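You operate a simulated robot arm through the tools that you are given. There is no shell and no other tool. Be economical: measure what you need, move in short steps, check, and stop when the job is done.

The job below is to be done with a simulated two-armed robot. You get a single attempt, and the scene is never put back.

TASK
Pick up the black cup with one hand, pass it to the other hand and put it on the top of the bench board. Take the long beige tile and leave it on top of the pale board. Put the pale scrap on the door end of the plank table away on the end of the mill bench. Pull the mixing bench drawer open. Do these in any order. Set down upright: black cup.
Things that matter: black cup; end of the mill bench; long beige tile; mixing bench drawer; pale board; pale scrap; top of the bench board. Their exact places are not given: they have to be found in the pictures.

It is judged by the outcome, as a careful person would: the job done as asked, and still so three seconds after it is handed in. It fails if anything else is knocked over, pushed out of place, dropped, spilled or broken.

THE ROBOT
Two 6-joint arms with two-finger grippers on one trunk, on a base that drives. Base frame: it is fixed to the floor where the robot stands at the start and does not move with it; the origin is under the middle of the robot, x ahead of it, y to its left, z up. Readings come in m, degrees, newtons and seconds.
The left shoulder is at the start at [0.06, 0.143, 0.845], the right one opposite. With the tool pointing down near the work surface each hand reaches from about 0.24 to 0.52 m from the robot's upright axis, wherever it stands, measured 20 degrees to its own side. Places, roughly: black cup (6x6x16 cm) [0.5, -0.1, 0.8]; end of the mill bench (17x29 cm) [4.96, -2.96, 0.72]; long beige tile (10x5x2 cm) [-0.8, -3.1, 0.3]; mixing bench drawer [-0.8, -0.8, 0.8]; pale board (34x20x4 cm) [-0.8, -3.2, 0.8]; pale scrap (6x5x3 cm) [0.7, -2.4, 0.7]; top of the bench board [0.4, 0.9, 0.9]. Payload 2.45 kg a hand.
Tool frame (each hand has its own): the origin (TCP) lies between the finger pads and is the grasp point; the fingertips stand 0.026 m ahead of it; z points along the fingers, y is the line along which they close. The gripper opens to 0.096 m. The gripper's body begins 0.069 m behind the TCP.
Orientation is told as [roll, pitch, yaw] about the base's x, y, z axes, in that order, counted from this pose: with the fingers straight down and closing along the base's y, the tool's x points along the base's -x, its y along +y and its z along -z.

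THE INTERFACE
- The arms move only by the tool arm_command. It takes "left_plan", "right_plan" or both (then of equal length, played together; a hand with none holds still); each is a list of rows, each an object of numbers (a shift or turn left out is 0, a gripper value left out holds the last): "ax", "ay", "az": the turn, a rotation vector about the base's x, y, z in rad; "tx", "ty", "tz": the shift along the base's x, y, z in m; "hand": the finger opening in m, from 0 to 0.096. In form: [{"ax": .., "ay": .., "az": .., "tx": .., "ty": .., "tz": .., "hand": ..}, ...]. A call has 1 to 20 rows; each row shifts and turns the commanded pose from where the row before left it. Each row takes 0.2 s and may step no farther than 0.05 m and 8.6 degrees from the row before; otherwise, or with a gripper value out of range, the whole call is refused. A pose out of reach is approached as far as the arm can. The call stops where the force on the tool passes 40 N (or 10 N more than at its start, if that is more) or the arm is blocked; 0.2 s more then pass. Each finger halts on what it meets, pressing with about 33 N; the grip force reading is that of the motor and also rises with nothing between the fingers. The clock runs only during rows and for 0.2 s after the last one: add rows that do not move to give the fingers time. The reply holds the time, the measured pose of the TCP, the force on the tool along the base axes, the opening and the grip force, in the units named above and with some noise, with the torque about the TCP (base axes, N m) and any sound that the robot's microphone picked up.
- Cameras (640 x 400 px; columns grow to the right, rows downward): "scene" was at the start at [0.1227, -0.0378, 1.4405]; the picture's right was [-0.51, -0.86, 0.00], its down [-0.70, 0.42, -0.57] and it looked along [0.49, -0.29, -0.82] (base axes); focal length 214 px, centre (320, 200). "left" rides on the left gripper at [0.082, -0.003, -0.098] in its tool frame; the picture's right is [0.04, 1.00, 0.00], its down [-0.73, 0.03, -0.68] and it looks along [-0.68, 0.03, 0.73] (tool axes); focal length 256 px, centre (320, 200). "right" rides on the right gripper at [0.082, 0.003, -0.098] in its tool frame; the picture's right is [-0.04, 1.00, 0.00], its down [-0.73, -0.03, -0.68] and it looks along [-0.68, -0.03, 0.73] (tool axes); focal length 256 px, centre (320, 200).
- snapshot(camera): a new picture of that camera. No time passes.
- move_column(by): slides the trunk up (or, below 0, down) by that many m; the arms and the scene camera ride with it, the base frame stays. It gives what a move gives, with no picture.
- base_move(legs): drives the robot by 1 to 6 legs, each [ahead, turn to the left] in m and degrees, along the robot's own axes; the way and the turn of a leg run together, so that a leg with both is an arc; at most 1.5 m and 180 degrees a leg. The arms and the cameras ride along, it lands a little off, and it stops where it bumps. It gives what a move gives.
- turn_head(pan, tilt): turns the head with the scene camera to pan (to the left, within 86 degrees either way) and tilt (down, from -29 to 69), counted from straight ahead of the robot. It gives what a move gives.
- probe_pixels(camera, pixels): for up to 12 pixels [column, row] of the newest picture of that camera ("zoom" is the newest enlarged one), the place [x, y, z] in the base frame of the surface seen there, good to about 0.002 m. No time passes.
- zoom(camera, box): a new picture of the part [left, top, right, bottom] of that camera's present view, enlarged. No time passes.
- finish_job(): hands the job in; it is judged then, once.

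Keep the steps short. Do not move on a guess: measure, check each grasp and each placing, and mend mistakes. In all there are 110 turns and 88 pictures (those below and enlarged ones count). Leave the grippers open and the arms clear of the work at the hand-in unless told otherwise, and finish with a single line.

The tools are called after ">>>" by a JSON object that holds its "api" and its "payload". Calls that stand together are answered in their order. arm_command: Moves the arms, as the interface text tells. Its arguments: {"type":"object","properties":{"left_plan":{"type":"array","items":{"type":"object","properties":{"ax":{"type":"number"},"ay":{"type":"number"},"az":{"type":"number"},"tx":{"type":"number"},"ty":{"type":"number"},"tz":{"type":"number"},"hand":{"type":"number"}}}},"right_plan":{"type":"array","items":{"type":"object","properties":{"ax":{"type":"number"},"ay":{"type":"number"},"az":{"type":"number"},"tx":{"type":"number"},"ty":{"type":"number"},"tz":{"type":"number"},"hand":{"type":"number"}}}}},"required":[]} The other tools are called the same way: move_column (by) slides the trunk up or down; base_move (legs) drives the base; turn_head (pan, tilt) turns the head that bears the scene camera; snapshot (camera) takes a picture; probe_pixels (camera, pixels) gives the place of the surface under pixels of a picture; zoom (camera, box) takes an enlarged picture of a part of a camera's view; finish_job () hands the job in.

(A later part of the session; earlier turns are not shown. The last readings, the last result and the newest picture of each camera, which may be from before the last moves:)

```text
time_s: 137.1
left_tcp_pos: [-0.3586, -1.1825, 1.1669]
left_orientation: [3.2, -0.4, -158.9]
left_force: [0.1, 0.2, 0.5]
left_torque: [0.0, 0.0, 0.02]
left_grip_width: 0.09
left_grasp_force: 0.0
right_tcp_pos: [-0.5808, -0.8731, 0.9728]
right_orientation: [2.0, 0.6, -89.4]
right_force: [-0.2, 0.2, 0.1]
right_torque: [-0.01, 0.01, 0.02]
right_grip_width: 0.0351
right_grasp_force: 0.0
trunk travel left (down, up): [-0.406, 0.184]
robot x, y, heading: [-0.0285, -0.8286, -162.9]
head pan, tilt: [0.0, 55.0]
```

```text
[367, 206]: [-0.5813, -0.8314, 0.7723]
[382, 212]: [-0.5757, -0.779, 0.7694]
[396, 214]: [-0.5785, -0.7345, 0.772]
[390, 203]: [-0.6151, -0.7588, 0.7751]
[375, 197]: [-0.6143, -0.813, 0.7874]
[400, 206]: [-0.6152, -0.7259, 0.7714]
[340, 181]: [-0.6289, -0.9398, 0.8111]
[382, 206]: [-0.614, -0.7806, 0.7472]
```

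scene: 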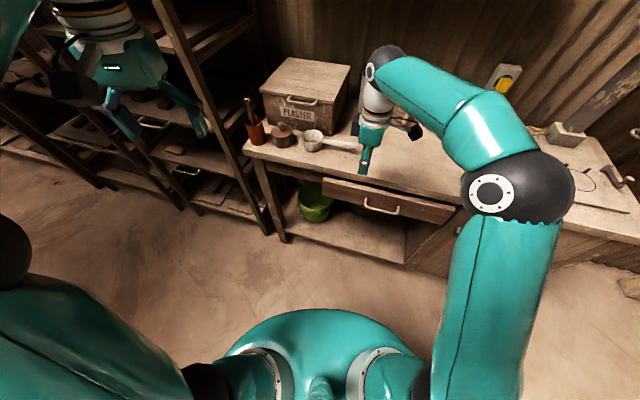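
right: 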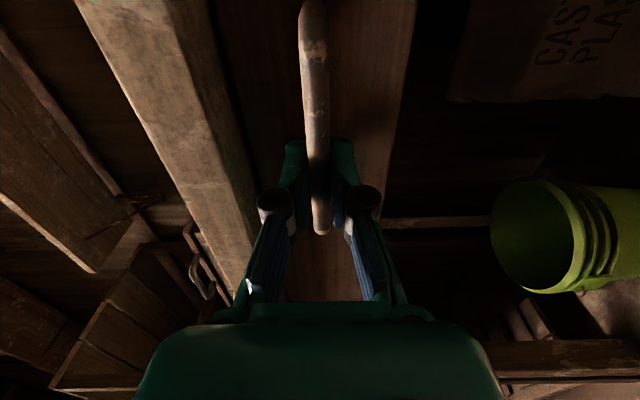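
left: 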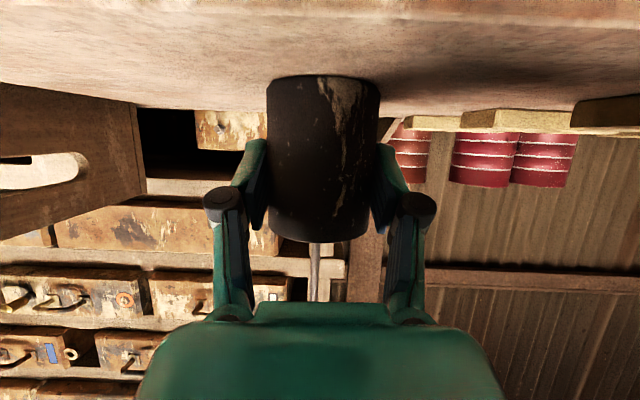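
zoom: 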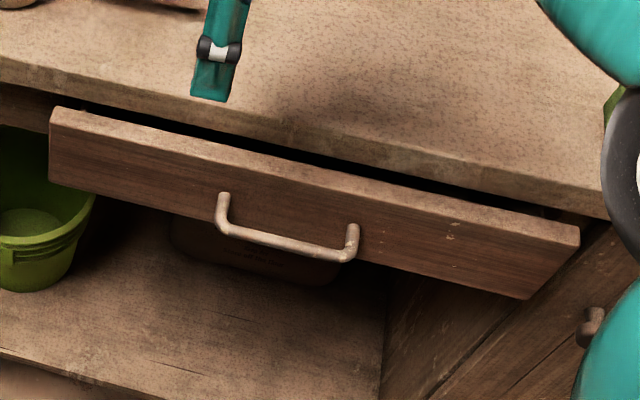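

The bar is at x -0.580, z 0.770. I move over it and down to z 0.78, with the fingers either side of it along x, and then close.

>>> {"api": "arm_command", "payload": {"right_plan": [{"ty": 0.044, "tz": -0.01, "ay": 0.03}, {"ty": 0.044, "tz": -0.01}, {"tz": -0.045}, {"tz": -0.045}, {"tz": -0.03}, {}]}}

>>> {"api": "snapshot", "payload": {"camera": "right"}}

```text
time_s: 138.5
left_tcp_pos: [-0.3591, -1.1819, 1.1667]
left_orientation: [3.2, -0.4, -158.9]
left_force: [0.6, 0.2, 0.2]
left_torque: [0.01, 0.0, 0.0]
left_grip_width: 0.0901
left_grasp_force: 0.1
right_tcp_pos: [-0.5836, -0.7867, 0.8325]
right_orientation: [0.3, 0.6, -89.6]
right_force: [-0.4, -0.1, -0.4]
right_torque: [0.0, 0.01, 0.0]
right_grip_width: 0.0351
right_grasp_force: 0.0
trunk travel left (down, up): [-0.406, 0.184]
robot x, y, heading: [-0.0233, -0.8289, -163.0]
head pan, tilt: [0.0, 55.0]
```

```text
34 pictures are left
```

right: 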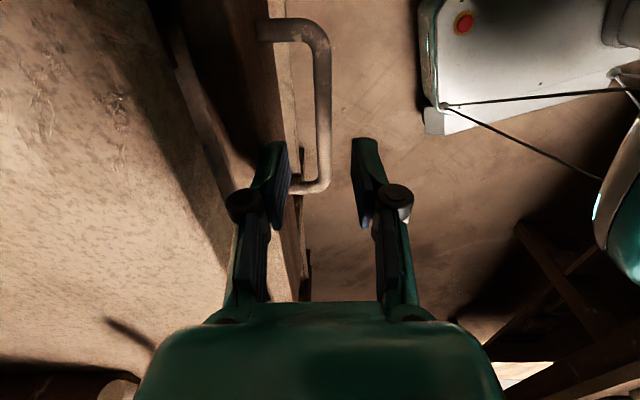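

>>> {"api": "arm_command", "payload": {"right_plan": [{"tx": 0.004}, {"tz": -0.02}, {"tz": -0.02}, {"tz": -0.013}, {"hand": 0.0}, {}, {}, {}]}}

```text
time_s: 140.3
left_tcp_pos: [-0.3594, -1.1813, 1.1654]
left_orientation: [3.2, -0.4, -158.9]
left_force: [0.1, 0.2, 0.2]
left_torque: [0.03, 0.02, 0.0]
left_grip_width: 0.0899
left_grasp_force: 0.1
right_tcp_pos: [-0.5794, -0.7861, 0.779]
right_orientation: [0.2, 0.7, -89.6]
right_force: [0.0, 0.1, -3.1]
right_torque: [-0.09, -0.03, 0.06]
right_grip_width: 0.0103
right_grasp_force: 37.0
trunk travel left (down, up): [-0.406, 0.184]
robot x, y, heading: [-0.0294, -0.8287, -162.7]
head pan, tilt: [0.0, 55.0]
```

Gripped at 10 mm. I pull along +x, smoothly.

>>> {"api": "arm_command", "payload": {"right_plan": [{"tx": 0.015}, {"tx": 0.02}, {"tx": 0.02}, {"tx": 0.02}, {"tx": 0.02}, {"tx": 0.02}, {"tx": 0.02}, {"tx": 0.02}, {}]}}

>>> {"api": "snapshot", "payload": {"camera": "scene"}}

```text
time_s: 142.3
left_tcp_pos: [-0.359, -1.1815, 1.1657]
left_orientation: [3.2, -0.4, -158.9]
left_force: [0.1, -0.7, 0.3]
left_torque: [0.02, 0.0, 0.0]
left_grip_width: 0.0901
left_grasp_force: 0.1
right_tcp_pos: [-0.4225, -0.786, 0.7805]
right_orientation: [0.1, 0.6, -89.5]
right_force: [0.8, 7.6, 23.2]
right_torque: [-0.01, -0.02, 0.11]
right_grip_width: 0.01
right_grasp_force: 36.7
trunk travel left (down, up): [-0.406, 0.184]
robot x, y, heading: [-0.0262, -0.8268, -162.8]
head pan, tilt: [0.0, 55.0]
```

```text
33 pictures are left
```

scene: 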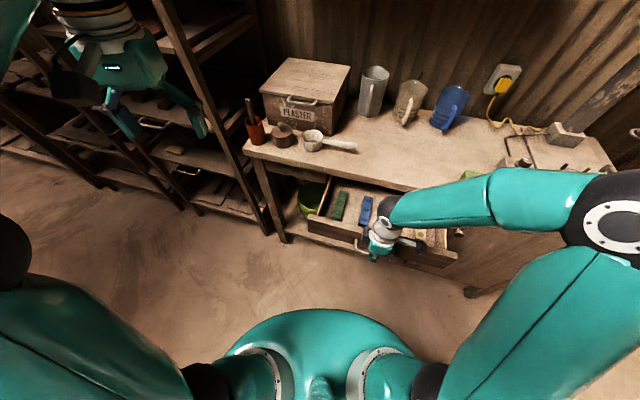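

The drawer is open about 21 cm. I pull a little more, gently.

>>> {"api": "arm_command", "payload": {"right_plan": [{"tx": 0.015}, {"tx": 0.015}, {"tx": 0.015}, {}]}}

```text
time_s: 143.3
left_tcp_pos: [-0.3598, -1.1816, 1.1643]
left_orientation: [3.2, -0.5, -158.9]
left_force: [-0.1, -0.4, -0.4]
left_torque: [-0.02, 0.01, 0.03]
left_grip_width: 0.0901
left_grasp_force: 0.0
right_tcp_pos: [-0.3772, -0.7852, 0.7787]
right_orientation: [0.2, 0.4, -89.5]
right_force: [0.4, -8.7, 0.5]
right_torque: [-0.15, 0.0, 0.09]
right_grip_width: 0.0099
right_grasp_force: 37.4
trunk travel left (down, up): [-0.406, 0.184]
robot x, y, heading: [-0.0304, -0.8289, -162.9]
head pan, tilt: [0.0, 55.0]
```

25 cm open is plenty. I release, raise the hand, and then raise the trunk so the torso clears the drawer.

>>> {"api": "arm_command", "payload": {"right_plan": [{"hand": 0.036}, {}, {}, {"tz": 0.04}, {"tz": 0.04}, {"tz": 0.04}, {"tz": 0.04}, {"tz": 0.04}, {"tz": 0.04}, {}]}}

>>> {"api": "move_column", "payload": {"by": 0.18}}

>>> {"api": "snapshot", "payload": {"camera": "right"}}

```text
time_s: 145.5
left_tcp_pos: [-0.3597, -1.1834, 1.1665]
left_orientation: [3.3, -0.3, -158.8]
left_force: [0.2, 0.7, 0.4]
left_torque: [0.0, -0.02, 0.01]
left_grip_width: 0.09
left_grasp_force: 0.1
right_tcp_pos: [-0.3798, -0.7838, 1.0177]
right_orientation: [0.2, 0.7, -89.4]
right_force: [-0.6, -0.6, 0.4]
right_torque: [-0.05, -0.01, 0.02]
right_grip_width: 0.0361
right_grasp_force: 0.0
trunk travel left (down, up): [-0.406, 0.184]
robot x, y, heading: [-0.0266, -0.8262, -163.0]
head pan, tilt: [0.0, 55.0]
```

```text
time_s: 147.5
left_tcp_pos: [-0.3596, -1.1817, 1.3462]
left_orientation: [3.2, -0.4, -158.8]
left_force: [-0.3, 0.3, -0.9]
left_torque: [0.01, -0.01, -0.01]
left_grip_width: 0.0902
left_grasp_force: 0.1
right_tcp_pos: [-0.3799, -0.7824, 1.1976]
right_orientation: [0.3, 0.7, -89.4]
right_force: [0.3, 0.4, 0.3]
right_torque: [0.05, -0.01, -0.01]
right_grip_width: 0.0361
right_grasp_force: 0.0
trunk travel left (down, up): [-0.586, 0.004]
robot x, y, heading: [-0.029, -0.831, -162.8]
head pan, tilt: [0.0, 55.0]
```

```text
32 pictures are left
```

right: 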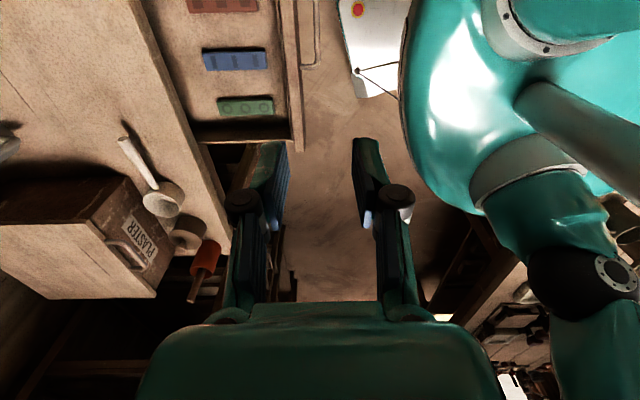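

I probe the base's visible corners to learn its footprint and height.

>>> {"api": "probe_pixels", "payload": {"camera": "right", "pixels": [[350, 60], [365, 92], [395, 90], [345, 15], [370, 40], [340, 20], [300, 60], [310, 30], [350, 150]]}}

>>> {"api": "arm_command", "payload": {"right_plan": [{"az": 0.13}, {"az": 0.13}, {"az": 0.13}, {"az": 0.13}, {}]}}

```text
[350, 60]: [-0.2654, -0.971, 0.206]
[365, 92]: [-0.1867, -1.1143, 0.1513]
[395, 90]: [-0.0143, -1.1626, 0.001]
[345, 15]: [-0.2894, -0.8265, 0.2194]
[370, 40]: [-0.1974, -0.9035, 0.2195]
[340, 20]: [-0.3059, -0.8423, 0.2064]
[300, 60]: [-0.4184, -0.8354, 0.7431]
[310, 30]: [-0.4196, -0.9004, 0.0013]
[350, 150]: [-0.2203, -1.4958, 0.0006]
```

```text
time_s: 148.7
left_tcp_pos: [-0.3595, -1.1827, 1.3461]
left_orientation: [3.1, -0.3, -158.8]
left_force: [-0.3, -0.1, 0.1]
left_torque: [-0.02, 0.03, -0.01]
left_grip_width: 0.0901
left_grasp_force: 0.1
right_tcp_pos: [-0.3786, -0.7822, 1.1967]
right_orientation: [0.2, 0.6, -59.6]
right_force: [-0.2, -0.4, 0.5]
right_torque: [0.01, -0.02, 0.0]
right_grip_width: 0.0361
right_grasp_force: 0.0
trunk travel left (down, up): [-0.586, 0.004]
robot x, y, heading: [-0.0285, -0.8272, -163.0]
head pan, tilt: [0.0, 55.0]
```

The base is a low box (z 0.22). I turn left to face south and look down the corridor.

>>> {"api": "base_move", "payload": {"legs": [[0, 71]]}}

>>> {"api": "turn_head", "payload": {"pan": -15, "tilt": 25}}

>>> {"api": "snapshot", "payload": {"camera": "scene"}}

```text
time_s: 152.6
left_tcp_pos: [0.2002, -1.2559, 1.3459]
left_orientation: [3.4, -0.4, -87.3]
left_force: [0.0, 0.0, 1.0]
left_torque: [-0.02, 0.01, -0.01]
left_grip_width: 0.09
left_grasp_force: 0.0
right_tcp_pos: [-0.184, -1.1462, 1.1976]
right_orientation: [0.3, 0.5, 11.8]
right_force: [-0.3, 0.3, -0.1]
right_torque: [-0.04, -0.04, 0.0]
right_grip_width: 0.0359
right_grasp_force: 0.1
trunk travel left (down, up): [-0.586, 0.004]
robot x, y, heading: [-0.069, -0.8287, -91.8]
head pan, tilt: [0.0, 55.0]
```

```text
time_s: 153.6
left_tcp_pos: [0.2009, -1.2557, 1.3462]
left_orientation: [3.3, -0.4, -87.4]
left_force: [0.4, -0.4, 0.8]
left_torque: [0.0, -0.02, 0.01]
left_grip_width: 0.09
left_grasp_force: 0.1
right_tcp_pos: [-0.1842, -1.1468, 1.1978]
right_orientation: [0.3, 0.5, 11.7]
right_force: [-0.2, -0.1, -0.2]
right_torque: [0.0, 0.02, -0.03]
right_grip_width: 0.036
right_grasp_force: 0.0
trunk travel left (down, up): [-0.586, 0.004]
robot x, y, heading: [-0.0722, -0.8283, -91.7]
head pan, tilt: [-15.0, 25.0]
```

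```text
31 pictures are left
```

scene: 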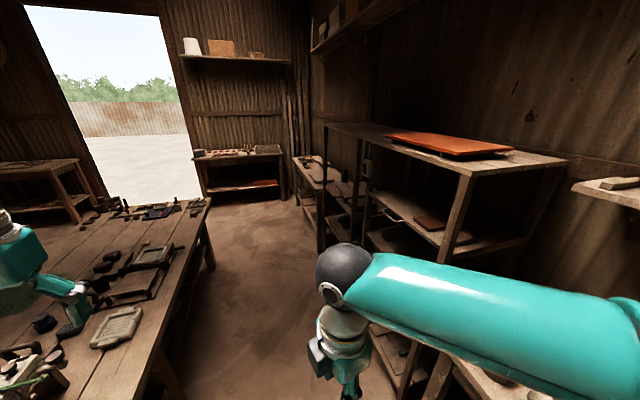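

>>> {"api": "base_move", "payload": {"legs": [[1.45, 2]]}}

>>> {"api": "turn_head", "payload": {"pan": -35, "tilt": 40}}

>>> {"api": "snapshot", "payload": {"camera": "scene"}}

```text
time_s: 160.9
left_tcp_pos: [0.1742, -2.7, 1.3464]
left_orientation: [3.2, -0.4, -86.2]
left_force: [0.0, -1.0, 0.0]
left_torque: [-0.01, 0.02, -0.01]
left_grip_width: 0.09
left_grasp_force: 0.1
right_tcp_pos: [-0.2121, -2.599, 1.1969]
right_orientation: [0.2, 0.5, 12.9]
right_force: [0.2, -0.4, 0.0]
right_torque: [0.0, 0.0, -0.04]
right_grip_width: 0.0359
right_grasp_force: 0.1
trunk travel left (down, up): [-0.586, 0.004]
robot x, y, heading: [-0.1073, -2.2787, -90.8]
head pan, tilt: [-15.0, 25.0]
```

```text
time_s: 161.7
left_tcp_pos: [0.1746, -2.7005, 1.347]
left_orientation: [3.2, -0.4, -86.3]
left_force: [-0.3, 0.2, -0.1]
left_torque: [0.01, -0.03, 0.02]
left_grip_width: 0.0899
left_grasp_force: 0.1
right_tcp_pos: [-0.213, -2.5989, 1.1974]
right_orientation: [0.2, 0.5, 12.8]
right_force: [0.9, -0.6, 0.6]
right_torque: [0.02, 0.02, -0.01]
right_grip_width: 0.0361
right_grasp_force: 0.1
trunk travel left (down, up): [-0.586, 0.004]
robot x, y, heading: [-0.1037, -2.2756, -90.5]
head pan, tilt: [-35.0, 40.0]
```

```text
30 pictures are left
```

scene: 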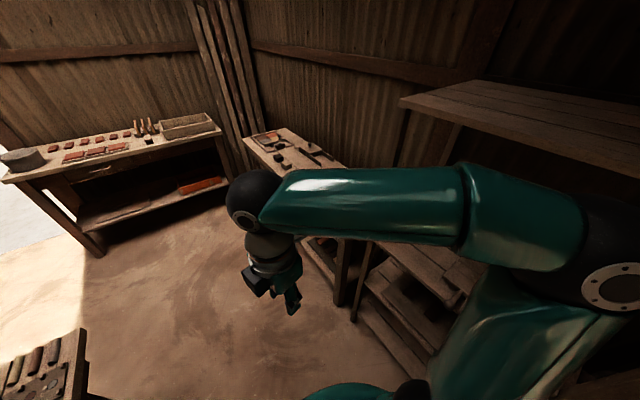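

>>> {"api": "base_move", "payload": {"legs": [[0.8, 0], [0, -88]]}}

>>> {"api": "turn_head", "payload": {"pan": 0, "tilt": 50}}

>>> {"api": "snapshot", "payload": {"camera": "scene"}}

```text
time_s: 169.9
left_tcp_pos: [-0.5048, -3.4226, 1.3478]
left_orientation: [3.4, -0.5, -168.5]
left_force: [0.5, 0.8, 0.4]
left_torque: [-0.11, -0.03, 0.01]
left_grip_width: 0.0901
left_grasp_force: 0.2
right_tcp_pos: [-0.4556, -3.0261, 1.1974]
right_orientation: [0.1, 0.4, -69.5]
right_force: [-0.7, 1.3, 0.2]
right_torque: [-0.05, 0.02, 0.0]
right_grip_width: 0.0363
right_grasp_force: 0.1
trunk travel left (down, up): [-0.586, 0.004]
robot x, y, heading: [-0.1154, -3.1369, -174.1]
head pan, tilt: [-35.0, 40.0]
stopped in leg 2: the robot was blocked; the commanded pose is now the measured one
```

```text
time_s: 170.9
left_tcp_pos: [-0.5031, -3.4276, 1.3477]
left_orientation: [3.2, -0.5, -168.5]
left_force: [0.0, 0.1, 0.0]
left_torque: [0.03, 0.0, -0.06]
left_grip_width: 0.0903
left_grasp_force: 0.1
right_tcp_pos: [-0.4547, -3.0297, 1.1984]
right_orientation: [0.3, 0.6, -69.4]
right_force: [0.3, -0.4, 0.3]
right_torque: [0.01, 0.0, -0.01]
right_grip_width: 0.036
right_grasp_force: 0.0
trunk travel left (down, up): [-0.586, 0.004]
robot x, y, heading: [-0.1171, -3.1409, -174.1]
head pan, tilt: [0.0, 50.0]
```

```text
29 pictures are left
```

scene: 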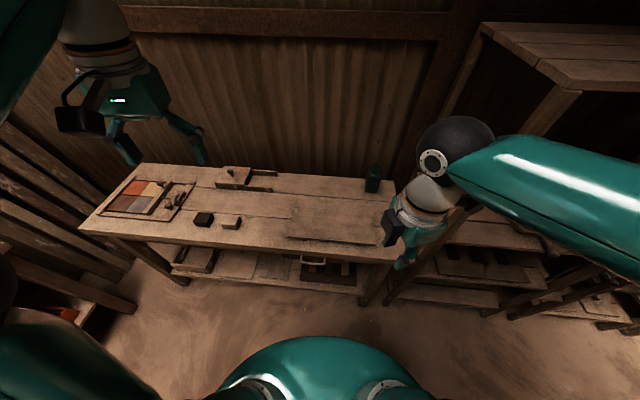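

>>> {"api": "zoom", "payload": {"camera": "scene", "box": [160, 155, 420, 320]}}

>>> {"api": "probe_pixels", "payload": {"camera": "scene", "pixels": [[335, 215], [290, 237], [380, 243], [345, 240], [250, 230], [228, 222], [204, 218], [325, 272], [345, 270], [312, 258], [240, 265], [330, 254]]}}

```text
2.42 times, centred on (290, 238) of scene
```

zoom: 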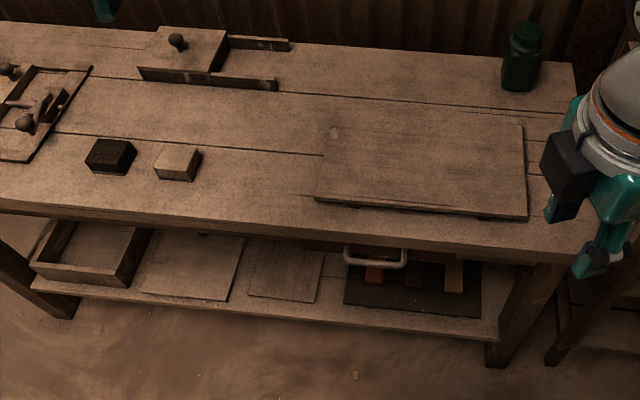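

```text
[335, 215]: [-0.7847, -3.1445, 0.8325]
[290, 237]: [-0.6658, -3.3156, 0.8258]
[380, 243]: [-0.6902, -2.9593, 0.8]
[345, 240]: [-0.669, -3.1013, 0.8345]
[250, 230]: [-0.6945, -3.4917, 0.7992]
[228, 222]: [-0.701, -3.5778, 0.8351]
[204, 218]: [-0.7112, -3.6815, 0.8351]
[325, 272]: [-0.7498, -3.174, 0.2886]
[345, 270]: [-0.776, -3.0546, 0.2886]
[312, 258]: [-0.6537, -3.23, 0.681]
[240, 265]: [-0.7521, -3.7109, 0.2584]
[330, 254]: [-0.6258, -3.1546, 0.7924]
```

The pale board is on the bench (x -0.87..-0.67, y -3.32..-2.98, top z 0.834). The tile lies on the lower shelf. I lower the trunk to look in there.

>>> {"api": "move_column", "payload": {"by": -0.4}}

>>> {"api": "turn_head", "payload": {"pan": 5, "tilt": 45}}

>>> {"api": "zoom", "payload": {"camera": "scene", "box": [220, 100, 460, 250]}}

```text
time_s: 174.7
left_tcp_pos: [-0.5024, -3.4285, 0.9477]
left_orientation: [3.2, -0.5, -168.5]
left_force: [-0.9, -0.6, 1.0]
left_torque: [0.0, -0.01, -0.01]
left_grip_width: 0.0899
left_grasp_force: 0.1
right_tcp_pos: [-0.4546, -3.0302, 0.7993]
right_orientation: [0.2, 0.6, -69.4]
right_force: [-0.7, 0.4, 0.0]
right_torque: [0.0, 0.0, -0.02]
right_grip_width: 0.036
right_grasp_force: 0.0
trunk travel left (down, up): [-0.186, 0.404]
robot x, y, heading: [-0.1177, -3.142, -174.0]
head pan, tilt: [0.0, 50.0]
```

```text
time_s: 175.4
left_tcp_pos: [-0.5034, -3.4266, 0.9477]
left_orientation: [3.2, -0.5, -168.5]
left_force: [0.1, -0.6, 0.7]
left_torque: [0.0, 0.02, 0.01]
left_grip_width: 0.0902
left_grasp_force: 0.0
right_tcp_pos: [-0.4541, -3.0309, 0.7984]
right_orientation: [0.3, 0.6, -69.4]
right_force: [0.3, -0.8, 0.5]
right_torque: [0.01, -0.03, 0.04]
right_grip_width: 0.0361
right_grasp_force: 0.0
trunk travel left (down, up): [-0.186, 0.404]
robot x, y, heading: [-0.1194, -3.1434, -173.9]
head pan, tilt: [5.0, 45.0]
```

```text
2.67 times, centred on (340, 175) of scene
```

zoom: 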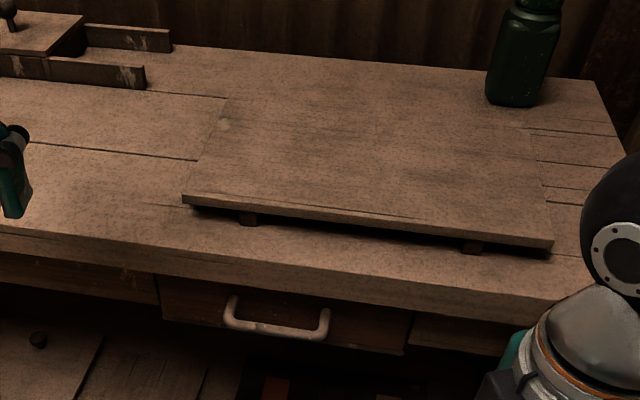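

>>> {"api": "move_column", "payload": {"by": -0.15}}

>>> {"api": "zoom", "payload": {"camera": "scene", "box": [240, 170, 480, 320]}}

```text
time_s: 177.1
left_tcp_pos: [-0.5029, -3.4276, 0.7971]
left_orientation: [3.2, -0.4, -168.6]
left_force: [0.0, -0.1, -0.1]
left_torque: [0.0, 0.02, 0.0]
left_grip_width: 0.09
left_grasp_force: 0.1
right_tcp_pos: [-0.4539, -3.0297, 0.6487]
right_orientation: [0.3, 0.6, -69.4]
right_force: [-0.3, -0.6, -0.3]
right_torque: [-0.01, -0.01, 0.0]
right_grip_width: 0.0362
right_grasp_force: 0.0
trunk travel left (down, up): [-0.036, 0.554]
robot x, y, heading: [-0.1158, -3.1366, -174.1]
head pan, tilt: [5.0, 45.0]
```

```text
2.67 times, centred on (360, 245) of scene
```

zoom: 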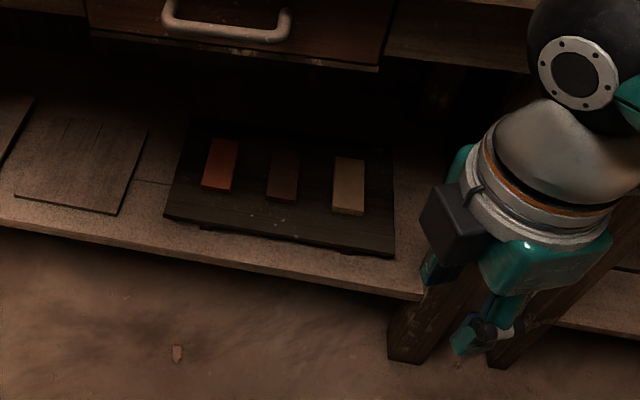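

Three tiles sit on a dark slab, and the long beige one is the rightmost, at zoom (348,185). I probe it.

>>> {"api": "probe_pixels", "payload": {"camera": "zoom", "pixels": [[348, 185], [337, 160], [362, 160], [334, 204], [362, 206], [348, 213], [300, 215], [283, 180], [375, 235], [280, 30], [370, 66], [390, 285]]}}

```text
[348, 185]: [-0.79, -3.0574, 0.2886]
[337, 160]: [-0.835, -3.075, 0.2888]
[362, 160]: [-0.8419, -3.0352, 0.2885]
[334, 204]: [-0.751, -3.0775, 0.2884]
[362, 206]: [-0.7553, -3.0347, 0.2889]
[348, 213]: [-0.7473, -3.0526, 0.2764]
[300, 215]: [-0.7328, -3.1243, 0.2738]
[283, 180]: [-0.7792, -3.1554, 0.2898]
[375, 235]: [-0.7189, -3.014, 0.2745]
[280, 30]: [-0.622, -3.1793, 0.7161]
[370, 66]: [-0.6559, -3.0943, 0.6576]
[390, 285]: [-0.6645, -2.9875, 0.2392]
```

The beige tile is centred at (-0.797,-3.056), top 0.289, long side along x, on a slab at 0.273. Before driving closer I turn the right hand toward the shelf and pull the left hand back and up.

>>> {"api": "arm_command", "payload": {"right_plan": [{"az": -0.138}, {"az": -0.138}, {"az": -0.138}, {"az": -0.138}, {"az": -0.138}, {"az": -0.138}, {"az": -0.138}, {"az": -0.138}, {"az": -0.138}, {"az": -0.138}, {"az": -0.138}, {"az": -0.138}, {"az": -0.138}, {"az": -0.138}, {}], "left_plan": [{"tx": 0.02, "tz": 0.02}, {"tx": 0.02, "tz": 0.02}, {"tx": 0.02, "tz": 0.02}, {"tx": 0.02, "tz": 0.02}, {"tx": 0.02, "tz": 0.02}, {"tx": 0.02}, {}, {}, {}, {}, {}, {}, {}, {}, {}]}}

>>> {"api": "arm_command", "payload": {"right_plan": [{"ay": 0.122, "tz": -0.03}, {"ay": 0.122, "tz": -0.03}, {"ay": 0.122, "tz": -0.03}, {"ay": 0.122, "tz": -0.03}, {"ay": 0.123, "tz": -0.03, "hand": 0.08}, {}]}}

```text
time_s: 180.3
left_tcp_pos: [-0.383, -3.426, 0.8033]
left_orientation: [3.2, -0.5, -168.5]
left_force: [0.1, -0.4, 0.7]
left_torque: [0.02, 0.02, 0.02]
left_grip_width: 0.09
left_grasp_force: 0.1
left hand out of reach, approached as far as the arm can: row 1, 2, 3, 4, 5
right_tcp_pos: [-0.455, -3.0305, 0.6485]
right_orientation: [0.3, 0.6, 179.8]
right_force: [0.7, -0.1, -0.5]
right_torque: [0.01, 0.02, -0.01]
right_grip_width: 0.036
right_grasp_force: 0.1
trunk travel left (down, up): [-0.036, 0.554]
robot x, y, heading: [-0.1177, -3.1408, -174.0]
head pan, tilt: [5.0, 45.0]
```

```text
time_s: 181.7
left_tcp_pos: [-0.3832, -3.4267, 0.8029]
left_orientation: [3.1, -0.5, -168.5]
left_force: [0.2, 0.5, -0.4]
left_torque: [-0.04, 0.03, -0.01]
left_grip_width: 0.0903
left_grasp_force: 0.1
right_tcp_pos: [-0.4901, -3.0522, 0.5328]
right_orientation: [0.3, -34.3, 179.9]
right_force: [0.2, -0.1, -0.4]
right_torque: [0.01, 0.0, 0.0]
right_grip_width: 0.0799
right_grasp_force: 0.0
right hand out of reach, approached as far as the arm can: row 4, 5
trunk travel left (down, up): [-0.036, 0.554]
robot x, y, heading: [-0.1155, -3.1397, -174.2]
head pan, tilt: [5.0, 45.0]
```

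>>> {"api": "base_move", "payload": {"legs": [[0.13, 0]]}}

>>> {"api": "snapshot", "payload": {"camera": "scene"}}

```text
time_s: 183.0
left_tcp_pos: [-0.5144, -3.4397, 0.802]
left_orientation: [3.2, -0.5, -168.5]
left_force: [-0.1, -0.4, 0.1]
left_torque: [0.01, -0.01, 0.03]
left_grip_width: 0.0903
left_grasp_force: 0.0
right_tcp_pos: [-0.6225, -3.0637, 0.5324]
right_orientation: [0.3, -34.3, 179.7]
right_force: [-0.3, -1.0, -0.2]
right_torque: [0.0, 0.01, -0.02]
right_grip_width: 0.08
right_grasp_force: 0.0
trunk travel left (down, up): [-0.036, 0.554]
robot x, y, heading: [-0.2457, -3.1547, -173.7]
head pan, tilt: [5.0, 45.0]
```

```text
25 pictures are left
```

scene: 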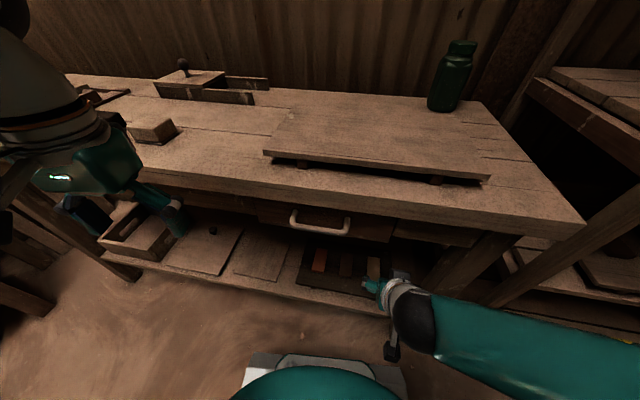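

>>> {"api": "arm_command", "payload": {"right_plan": [{"tz": -0.04}, {"tz": -0.04}, {"tz": -0.04}, {"tz": -0.04}, {"tz": -0.03, "ty": 0.008}, {}]}}

>>> {"api": "snapshot", "payload": {"camera": "right"}}

```text
time_s: 184.4
left_tcp_pos: [-0.5159, -3.4404, 0.8028]
left_orientation: [3.2, -0.5, -168.5]
left_force: [-0.4, 0.2, 0.0]
left_torque: [-0.03, -0.03, 0.02]
left_grip_width: 0.0903
left_grasp_force: 0.1
right_tcp_pos: [-0.6718, -3.0862, 0.3628]
right_orientation: [0.1, -34.2, 179.7]
right_force: [-0.3, 0.6, 0.1]
right_torque: [0.03, 0.02, 0.0]
right_grip_width: 0.0801
right_grasp_force: 0.1
right hand out of reach, approached as far as the arm can: row 1, 2, 3, 4, 5
trunk travel left (down, up): [-0.036, 0.554]
robot x, y, heading: [-0.246, -3.1535, -174.2]
head pan, tilt: [5.0, 45.0]
```

```text
24 pictures are left
```

right: 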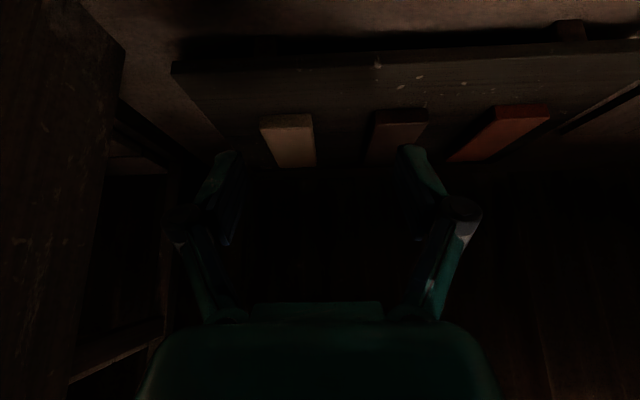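

The tile is left of centre in the picture (+y). I shift +0.03 in y and go in at z 0.34.

>>> {"api": "arm_command", "payload": {"right_plan": [{"ty": 0.015, "tz": -0.01}, {"ty": 0.015, "tz": -0.01}, {"tx": -0.03}, {"tx": -0.03}, {"tx": -0.03}, {"tx": -0.025}, {}]}}

>>> {"api": "zoom", "payload": {"camera": "right", "box": [160, 50, 480, 250]}}

```text
time_s: 186.2
left_tcp_pos: [-0.5083, -3.441, 0.8063]
left_orientation: [2.9, -0.9, -168.5]
left_force: [-0.6, -0.8, 0.8]
left_torque: [0.02, 0.0, 0.0]
left_grip_width: 0.0901
left_grasp_force: 0.0
right_tcp_pos: [-0.7741, -3.0771, 0.3495]
right_orientation: [-0.6, -33.5, -176.4]
right_force: [-0.2, -0.6, -0.5]
right_torque: [0.01, -0.03, 0.03]
right_grip_width: 0.0797
right_grasp_force: 0.1
right hand out of reach, approached as far as the arm can: row 1, 2
trunk travel left (down, up): [-0.036, 0.554]
robot x, y, heading: [-0.2447, -3.1527, -174.0]
head pan, tilt: [5.0, 45.0]
stopped in row 7 (right hand): the arm was blocked; the commanded pose is now the measured one
```

```text
2.00 times, centred on (320, 150) of right
```

zoom: 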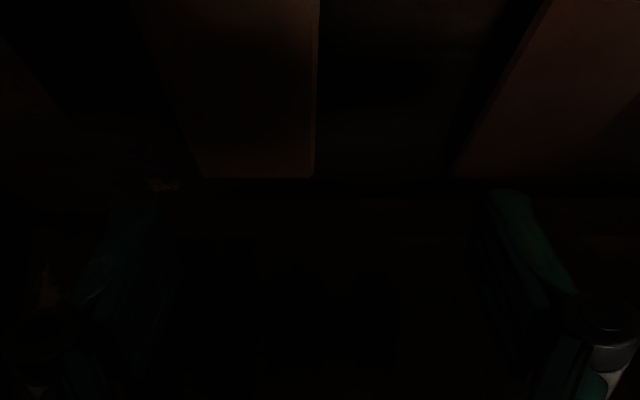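

The arm is blocked, so I check the scene.

>>> {"api": "turn_head", "payload": {"pan": -10, "tilt": 50}}

>>> {"api": "snapshot", "payload": {"camera": "scene"}}

```text
time_s: 187.0
left_tcp_pos: [-0.5096, -3.4416, 0.8051]
left_orientation: [3.0, -1.0, -168.6]
left_force: [0.1, -1.3, -0.3]
left_torque: [0.0, -0.01, 0.03]
left_grip_width: 0.09
left_grasp_force: 0.0
right_tcp_pos: [-0.7744, -3.0771, 0.3494]
right_orientation: [-0.6, -33.5, -176.3]
right_force: [-0.7, -0.9, 0.1]
right_torque: [0.03, 0.01, -0.02]
right_grip_width: 0.0801
right_grasp_force: 0.2
trunk travel left (down, up): [-0.036, 0.554]
robot x, y, heading: [-0.2466, -3.1547, -174.0]
head pan, tilt: [-10.0, 50.0]
```

```text
22 pictures are left
```

scene: 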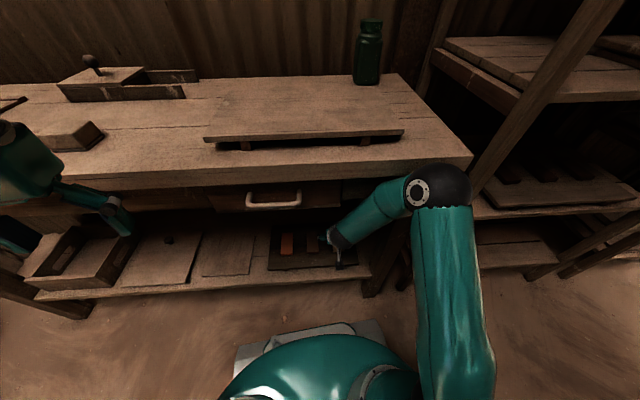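

The right elbow is up against the bench's front edge. I back the base by 0.11 m; with the arm stretched further the elbow will be lower and clear.

>>> {"api": "base_move", "payload": {"legs": [[-0.11, 0]]}}

>>> {"api": "arm_command", "payload": {"right_plan": [{"az": -0.055, "ay": 0.0}, {"ty": 0.015}, {"tx": -0.02}, {"tx": -0.02}, {}]}}

```text
time_s: 188.2
left_tcp_pos: [-0.4187, -3.4303, 0.7965]
left_orientation: [3.4, 0.5, -168.5]
left_force: [0.7, -0.9, -0.4]
left_torque: [0.0, -0.02, 0.02]
left_grip_width: 0.0898
left_grasp_force: 0.0
right_tcp_pos: [-0.6795, -3.0615, 0.3287]
right_orientation: [-0.2, -32.0, -177.6]
right_force: [-0.3, -0.7, 0.6]
right_torque: [-0.02, -0.01, -0.04]
right_grip_width: 0.0801
right_grasp_force: 0.0
trunk travel left (down, up): [-0.036, 0.554]
robot x, y, heading: [-0.1395, -3.1401, -173.8]
head pan, tilt: [-10.0, 50.0]
```

```text
time_s: 189.4
left_tcp_pos: [-0.4193, -3.4296, 0.7979]
left_orientation: [3.3, 0.6, -168.5]
left_force: [-0.2, 0.0, -0.4]
left_torque: [-0.01, -0.06, 0.02]
left_grip_width: 0.0899
left_grasp_force: 0.0
right_tcp_pos: [-0.7194, -3.045, 0.3275]
right_orientation: [-0.2, -32.1, 179.3]
right_force: [-0.3, 0.6, -0.5]
right_torque: [0.0, 0.0, -0.03]
right_grip_width: 0.0802
right_grasp_force: 0.0
trunk travel left (down, up): [-0.036, 0.554]
robot x, y, heading: [-0.1348, -3.1453, -174.0]
head pan, tilt: [-10.0, 50.0]
```

>>> {"api": "arm_command", "payload": {"right_plan": [{"ty": -0.011, "tz": 0.008}, {"tx": -0.025}, {"tx": -0.025}, {"tx": -0.021}, {}]}}

>>> {"api": "snapshot", "payload": {"camera": "right"}}

```text
time_s: 190.6
left_tcp_pos: [-0.4186, -3.4309, 0.7966]
left_orientation: [3.3, 0.5, -168.5]
left_force: [-0.2, 0.4, 0.3]
left_torque: [0.0, -0.02, -0.01]
left_grip_width: 0.0902
left_grasp_force: 0.0
right_tcp_pos: [-0.7916, -3.0563, 0.3362]
right_orientation: [-0.3, -32.0, 179.4]
right_force: [0.0, 0.0, 0.0]
right_torque: [-0.01, 0.02, -0.01]
right_grip_width: 0.0799
right_grasp_force: 0.1
trunk travel left (down, up): [-0.036, 0.554]
robot x, y, heading: [-0.1376, -3.1423, -174.0]
head pan, tilt: [-10.0, 50.0]
```

```text
21 pictures are left
```

right: 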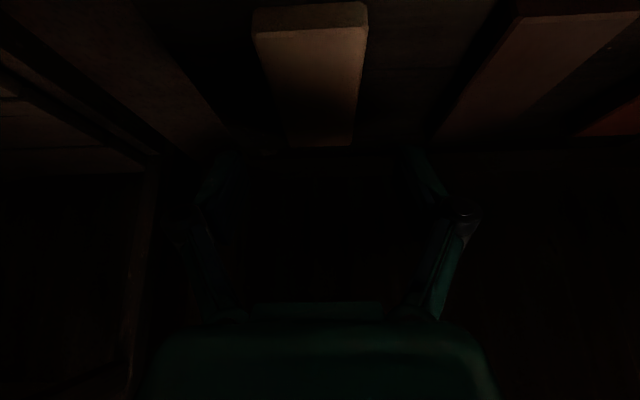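

>>> {"api": "probe_pixels", "payload": {"camera": "right", "pixels": [[310, 30], [320, 140], [290, 138], [350, 138], [312, 80], [260, 60], [365, 60]]}}

>>> {"api": "arm_command", "payload": {"right_plan": [{"tz": -0.015}, {"tz": -0.012}, {"tz": -0.006}, {}]}}

```text
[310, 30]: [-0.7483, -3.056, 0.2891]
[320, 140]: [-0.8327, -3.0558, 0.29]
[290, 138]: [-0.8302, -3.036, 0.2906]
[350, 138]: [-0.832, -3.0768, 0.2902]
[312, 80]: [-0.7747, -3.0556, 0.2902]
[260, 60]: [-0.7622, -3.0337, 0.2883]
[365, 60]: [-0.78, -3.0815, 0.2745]
```

```text
time_s: 191.6
left_tcp_pos: [-0.4181, -3.4293, 0.7971]
left_orientation: [3.2, 0.5, -168.5]
left_force: [0.4, 0.5, -0.2]
left_torque: [0.0, -0.01, -0.04]
left_grip_width: 0.0901
left_grasp_force: 0.1
right_tcp_pos: [-0.7907, -3.0575, 0.3036]
right_orientation: [-0.2, -32.0, 179.2]
right_force: [0.3, 0.5, 0.7]
right_torque: [0.01, 0.0, 0.01]
right_grip_width: 0.08
right_grasp_force: 0.1
trunk travel left (down, up): [-0.036, 0.554]
robot x, y, heading: [-0.1364, -3.1426, -173.8]
head pan, tilt: [-10.0, 50.0]
```

The fingertips are beside the tile, about 2 mm above the slab. I close.

>>> {"api": "arm_command", "payload": {"right_plan": [{"hand": 0.02}, {}, {}, {}, {}, {"tz": 0.015}, {"tz": 0.02}, {}]}}

>>> {"api": "snapshot", "payload": {"camera": "right"}}

```text
time_s: 193.4
left_tcp_pos: [-0.4195, -3.429, 0.7971]
left_orientation: [3.2, 0.6, -168.6]
left_force: [-0.5, 0.2, -0.5]
left_torque: [-0.03, 0.02, 0.04]
left_grip_width: 0.0903
left_grasp_force: 0.1
right_tcp_pos: [-0.7897, -3.057, 0.3386]
right_orientation: [-0.3, -32.1, 179.3]
right_force: [-0.2, -0.7, -2.0]
right_torque: [0.01, 0.0, -0.03]
right_grip_width: 0.0452
right_grasp_force: 32.5
trunk travel left (down, up): [-0.036, 0.554]
robot x, y, heading: [-0.1364, -3.1394, -173.9]
head pan, tilt: [-10.0, 50.0]
```

```text
20 pictures are left
```

right: 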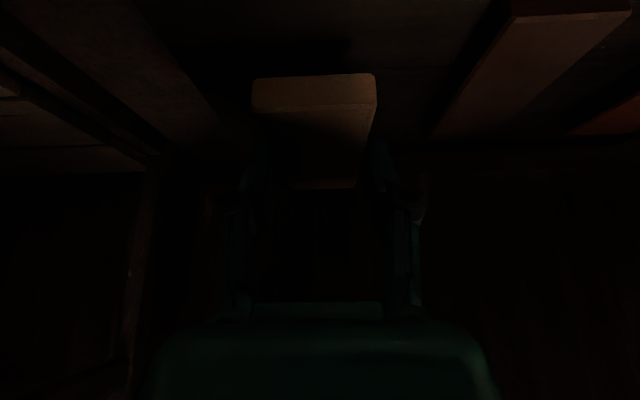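

The tile is held (45 mm) and lifted. I back the base 0.27 m to bring it out of the shelf.

>>> {"api": "base_move", "payload": {"legs": [[-0.27, 0]]}}

```text
time_s: 195.4
left_tcp_pos: [-0.1514, -3.4008, 0.797]
left_orientation: [3.4, 0.5, -168.5]
left_force: [-0.3, -0.5, -0.6]
left_torque: [0.02, -0.01, -0.03]
left_grip_width: 0.0901
left_grasp_force: 0.0
right_tcp_pos: [-0.5214, -3.0278, 0.3378]
right_orientation: [-0.2, -31.8, 179.3]
right_force: [0.2, 0.4, -1.6]
right_torque: [-0.01, 0.02, -0.01]
right_grip_width: 0.0454
right_grasp_force: 33.0
trunk travel left (down, up): [-0.036, 0.554]
robot x, y, heading: [0.1312, -3.114, -173.8]
head pan, tilt: [-10.0, 50.0]
stopped in leg 1: the robot was blocked; the commanded pose is now the measured one
```

>>> {"api": "move_column", "payload": {"by": 0.55}}

>>> {"api": "arm_command", "payload": {"right_plan": [{"tz": 0.02}, {"tz": 0.02}, {"ty": -0.02}, {"ty": -0.02}, {}]}}

>>> {"api": "base_move", "payload": {"legs": [[0.2, 0]]}}

>>> {"api": "turn_head", "payload": {"pan": -5, "tilt": 50}}

>>> {"api": "snapshot", "payload": {"camera": "scene"}}

```text
refused: 0.55 is not a number from -0.4 to 0.4
```

```text
time_s: 196.6
left_tcp_pos: [-0.1522, -3.4012, 0.7966]
left_orientation: [3.3, 0.7, -168.5]
left_force: [0.3, 0.1, 0.4]
left_torque: [-0.02, -0.01, -0.03]
left_grip_width: 0.0901
left_grasp_force: 0.1
right_tcp_pos: [-0.5203, -3.0683, 0.3789]
right_orientation: [-0.3, -31.9, 179.2]
right_force: [0.2, -0.1, -1.3]
right_torque: [0.02, 0.02, 0.0]
right_grip_width: 0.045
right_grasp_force: 32.9
trunk travel left (down, up): [-0.036, 0.554]
robot x, y, heading: [0.1315, -3.1157, -174.0]
head pan, tilt: [-10.0, 50.0]
```

```text
time_s: 198.2
left_tcp_pos: [-0.3494, -3.422, 0.7976]
left_orientation: [3.3, 0.5, -168.6]
left_force: [-0.2, -0.3, 0.9]
left_torque: [0.01, 0.01, -0.02]
left_grip_width: 0.09
left_grasp_force: 0.0
right_tcp_pos: [-0.7207, -3.0885, 0.3807]
right_orientation: [-0.2, -32.1, 179.2]
right_force: [-0.4, -0.2, -1.8]
right_torque: [-0.01, -0.01, -0.01]
right_grip_width: 0.0453
right_grasp_force: 32.9
trunk travel left (down, up): [-0.036, 0.554]
robot x, y, heading: [-0.0687, -3.1344, -174.1]
head pan, tilt: [-10.0, 50.0]
```

```text
time_s: 198.9
left_tcp_pos: [-0.3505, -3.4222, 0.799]
left_orientation: [3.3, 0.5, -168.6]
left_force: [-0.6, -0.3, 0.7]
left_torque: [-0.01, 0.02, 0.01]
left_grip_width: 0.0902
left_grasp_force: 0.2
right_tcp_pos: [-0.7184, -3.0891, 0.3805]
right_orientation: [-0.1, -32.1, 179.3]
right_force: [-0.9, 0.1, -1.2]
right_torque: [0.0, -0.02, 0.03]
right_grip_width: 0.0454
right_grasp_force: 32.7
trunk travel left (down, up): [-0.036, 0.554]
robot x, y, heading: [-0.0685, -3.1342, -173.8]
head pan, tilt: [-5.0, 50.0]
```

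```text
19 pictures are left
```

scene: 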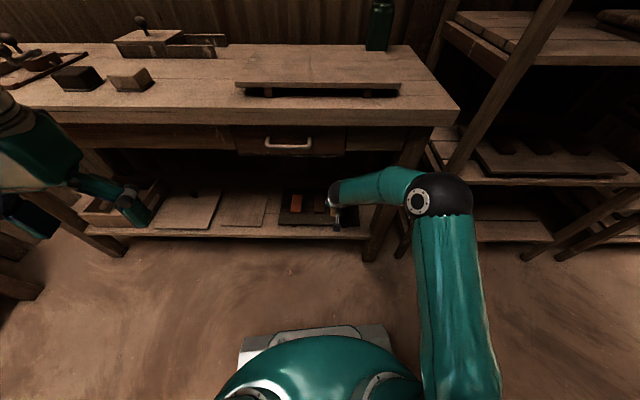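

The trunk move was refused because the limit is 0.4, so the tile went back into the shelf opening, luckily without contact. I back out again and raise in two moves.

>>> {"api": "base_move", "payload": {"legs": [[-0.21, 0]]}}

>>> {"api": "move_column", "payload": {"by": 0.39}}

>>> {"api": "move_column", "payload": {"by": 0.15}}

```text
time_s: 200.8
left_tcp_pos: [-0.1286, -3.3981, 0.8036]
left_orientation: [3.3, -0.3, -168.8]
left_force: [-0.2, 0.2, 0.0]
left_torque: [0.03, -0.05, -0.02]
left_grip_width: 0.0899
left_grasp_force: 0.1
right_tcp_pos: [-0.5047, -3.0631, 0.3916]
right_orientation: [-0.2, -32.9, 178.9]
right_force: [0.2, -1.0, -1.3]
right_torque: [-0.01, 0.04, -0.01]
right_grip_width: 0.0452
right_grasp_force: 33.2
trunk travel left (down, up): [-0.036, 0.554]
robot x, y, heading: [0.1435, -3.1104, -174.2]
head pan, tilt: [-5.0, 50.0]
stopped in leg 1: the robot was blocked; the commanded pose is now the measured one
```

```text
time_s: 204.5
left_tcp_pos: [-0.1325, -3.4009, 1.1931]
left_orientation: [3.2, -0.2, -168.7]
left_force: [-0.9, 0.2, 0.1]
left_torque: [-0.01, -0.05, 0.02]
left_grip_width: 0.09
left_grasp_force: 0.1
right_tcp_pos: [-0.5063, -3.064, 0.7817]
right_orientation: [-0.2, -32.8, 178.9]
right_force: [0.0, -0.3, 0.1]
right_torque: [0.0, -0.01, 0.0]
right_grip_width: 0.0456
right_grasp_force: 33.1
trunk travel left (down, up): [-0.426, 0.164]
robot x, y, heading: [0.142, -3.1143, -174.3]
head pan, tilt: [-5.0, 50.0]
```

```text
time_s: 206.3
left_tcp_pos: [-0.1327, -3.4004, 1.3434]
left_orientation: [3.3, -0.2, -168.7]
left_force: [0.3, 0.0, -0.7]
left_torque: [-0.01, 0.01, -0.02]
left_grip_width: 0.0899
left_grasp_force: 0.0
right_tcp_pos: [-0.5084, -3.0639, 0.9319]
right_orientation: [-0.1, -32.8, 179.0]
right_force: [0.2, -1.2, -1.3]
right_torque: [-0.01, -0.04, 0.0]
right_grip_width: 0.0454
right_grasp_force: 33.1
trunk travel left (down, up): [-0.576, 0.014]
robot x, y, heading: [0.1444, -3.1103, -174.1]
head pan, tilt: [-5.0, 50.0]
```

Raised to z 0.932. I drive forward 0.25 m and shift over the board.

>>> {"api": "base_move", "payload": {"legs": [[0.25, 0]]}}

>>> {"api": "arm_command", "payload": {"right_plan": [{"ty": -0.02}, {"ty": -0.02}, {}]}}

>>> {"api": "snapshot", "payload": {"camera": "right"}}

```text
time_s: 208.1
left_tcp_pos: [-0.373, -3.4221, 1.3429]
left_orientation: [3.1, -0.7, -168.9]
left_force: [-0.2, -0.9, 0.1]
left_torque: [0.03, -0.04, -0.03]
left_grip_width: 0.0903
left_grasp_force: 0.1
right_tcp_pos: [-0.7498, -3.0849, 0.9327]
right_orientation: [-0.1, -32.9, 178.7]
right_force: [0.5, -0.5, -0.7]
right_torque: [-0.01, -0.01, 0.04]
right_grip_width: 0.0453
right_grasp_force: 32.6
trunk travel left (down, up): [-0.576, 0.014]
robot x, y, heading: [-0.1051, -3.1363, -174.5]
head pan, tilt: [-5.0, 50.0]
```

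```text
time_s: 208.9
left_tcp_pos: [-0.3709, -3.4223, 1.3442]
left_orientation: [3.1, -0.9, -168.9]
left_force: [0.4, 0.2, 0.1]
left_torque: [0.03, 0.0, 0.01]
left_grip_width: 0.0902
left_grasp_force: 0.0
right_tcp_pos: [-0.7488, -3.1246, 0.935]
right_orientation: [0.0, -33.1, 178.6]
right_force: [0.1, 0.2, -1.7]
right_torque: [-0.02, 0.04, -0.01]
right_grip_width: 0.0452
right_grasp_force: 32.8
trunk travel left (down, up): [-0.576, 0.014]
robot x, y, heading: [-0.1029, -3.1367, -174.4]
head pan, tilt: [-5.0, 50.0]
```

```text
18 pictures are left
```

right: 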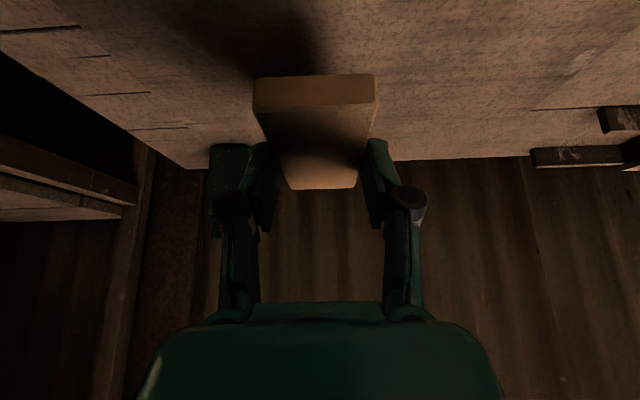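

>>> {"api": "arm_command", "payload": {"right_plan": [{"tz": -0.03, "tx": -0.005}, {"tz": -0.02, "ay": -0.015, "tx": -0.005}, {"tz": -0.01}, {"tz": -0.005}, {}]}}

>>> {"api": "arm_command", "payload": {"right_plan": [{"tz": -0.002}, {"tz": -0.002}, {}]}}

>>> {"api": "snapshot", "payload": {"camera": "right"}}

```text
time_s: 210.1
left_tcp_pos: [-0.3712, -3.4209, 1.3436]
left_orientation: [3.2, -0.8, -168.9]
left_force: [0.1, 0.2, 0.8]
left_torque: [0.0, 0.04, -0.01]
left_grip_width: 0.0901
left_grasp_force: 0.1
right_tcp_pos: [-0.7584, -3.1248, 0.8699]
right_orientation: [-0.1, -32.3, 178.7]
right_force: [-0.2, 0.0, -1.5]
right_torque: [-0.01, -0.02, -0.03]
right_grip_width: 0.0455
right_grasp_force: 33.2
trunk travel left (down, up): [-0.576, 0.014]
robot x, y, heading: [-0.1038, -3.1421, -174.3]
head pan, tilt: [-5.0, 50.0]
```

```text
time_s: 210.9
left_tcp_pos: [-0.3719, -3.4204, 1.3434]
left_orientation: [3.1, -0.7, -169.0]
left_force: [0.2, 0.1, 0.0]
left_torque: [-0.03, 0.02, 0.03]
left_grip_width: 0.0901
left_grasp_force: 0.1
right_tcp_pos: [-0.7578, -3.1263, 0.865]
right_orientation: [-0.1, -32.4, 178.7]
right_force: [0.5, 0.3, -2.0]
right_torque: [0.01, 0.0, 0.0]
right_grip_width: 0.0456
right_grasp_force: 32.9
trunk travel left (down, up): [-0.576, 0.014]
robot x, y, heading: [-0.1037, -3.1361, -174.3]
head pan, tilt: [-5.0, 50.0]
```

```text
17 pictures are left
```

right: 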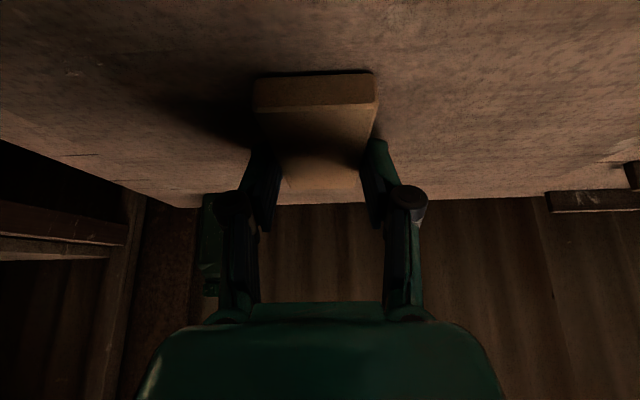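

Nearly down. I go on in millimetre steps.

>>> {"api": "arm_command", "payload": {"right_plan": [{"tz": -0.001}, {"tz": -0.001}, {}]}}

>>> {"api": "arm_command", "payload": {"right_plan": [{"tz": -0.001}, {"tz": -0.001}, {}]}}

```text
time_s: 211.7
left_tcp_pos: [-0.3709, -3.4226, 1.3434]
left_orientation: [3.1, -0.8, -169.0]
left_force: [-0.5, 0.1, -0.5]
left_torque: [-0.02, 0.04, 0.0]
left_grip_width: 0.0901
left_grasp_force: 0.2
right_tcp_pos: [-0.7571, -3.1257, 0.8653]
right_orientation: [-0.2, -32.4, 178.8]
right_force: [-0.3, -0.3, 4.4]
right_torque: [0.09, -0.23, -0.02]
right_grip_width: 0.0452
right_grasp_force: 32.7
trunk travel left (down, up): [-0.576, 0.014]
robot x, y, heading: [-0.1001, -3.1407, -174.5]
head pan, tilt: [-5.0, 50.0]
```

```text
time_s: 212.5
left_tcp_pos: [-0.3701, -3.4211, 1.3434]
left_orientation: [3.1, -0.8, -168.9]
left_force: [-0.3, -0.8, 0.3]
left_torque: [0.02, -0.02, 0.04]
left_grip_width: 0.0901
left_grasp_force: 0.0
right_tcp_pos: [-0.7584, -3.1254, 0.8636]
right_orientation: [-0.1, -32.5, 178.5]
right_force: [-0.4, 0.0, 13.6]
right_torque: [0.04, -0.65, -0.01]
right_grip_width: 0.0451
right_grasp_force: 33.3
trunk travel left (down, up): [-0.576, 0.014]
robot x, y, heading: [-0.1042, -3.1388, -174.6]
head pan, tilt: [-5.0, 50.0]
```

Contact at 13.6 N. I open, then go up and back.

>>> {"api": "arm_command", "payload": {"right_plan": [{"tz": 0.001, "hand": 0.075}, {}, {}, {}, {"tz": 0.03}, {"tz": 0.04}, {"tz": 0.04}, {"tx": 0.04, "tz": 0.02}, {"tx": 0.04, "tz": 0.02}, {}]}}

>>> {"api": "snapshot", "payload": {"camera": "scene"}}

```text
time_s: 214.7
left_tcp_pos: [-0.3719, -3.4214, 1.3442]
left_orientation: [3.1, -0.7, -168.8]
left_force: [0.1, 0.3, -0.9]
left_torque: [0.02, -0.01, 0.0]
left_grip_width: 0.09
left_grasp_force: 0.1
right_tcp_pos: [-0.6789, -3.1244, 1.0104]
right_orientation: [-0.3, -32.2, 178.8]
right_force: [-0.5, 0.0, -0.1]
right_torque: [0.01, 0.01, 0.03]
right_grip_width: 0.0751
right_grasp_force: 0.1
trunk travel left (down, up): [-0.576, 0.014]
robot x, y, heading: [-0.1017, -3.1383, -174.3]
head pan, tilt: [-5.0, 50.0]
```

```text
16 pictures are left
```

scene: 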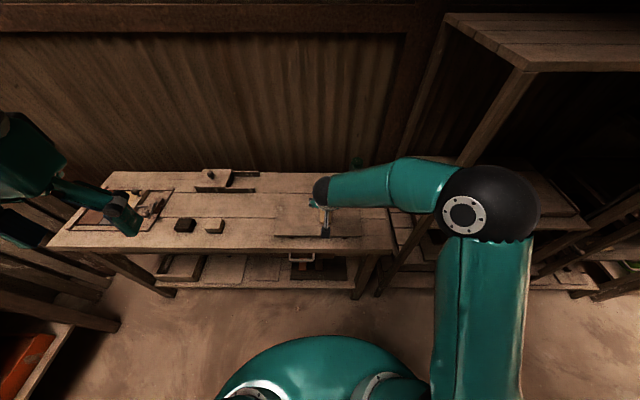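

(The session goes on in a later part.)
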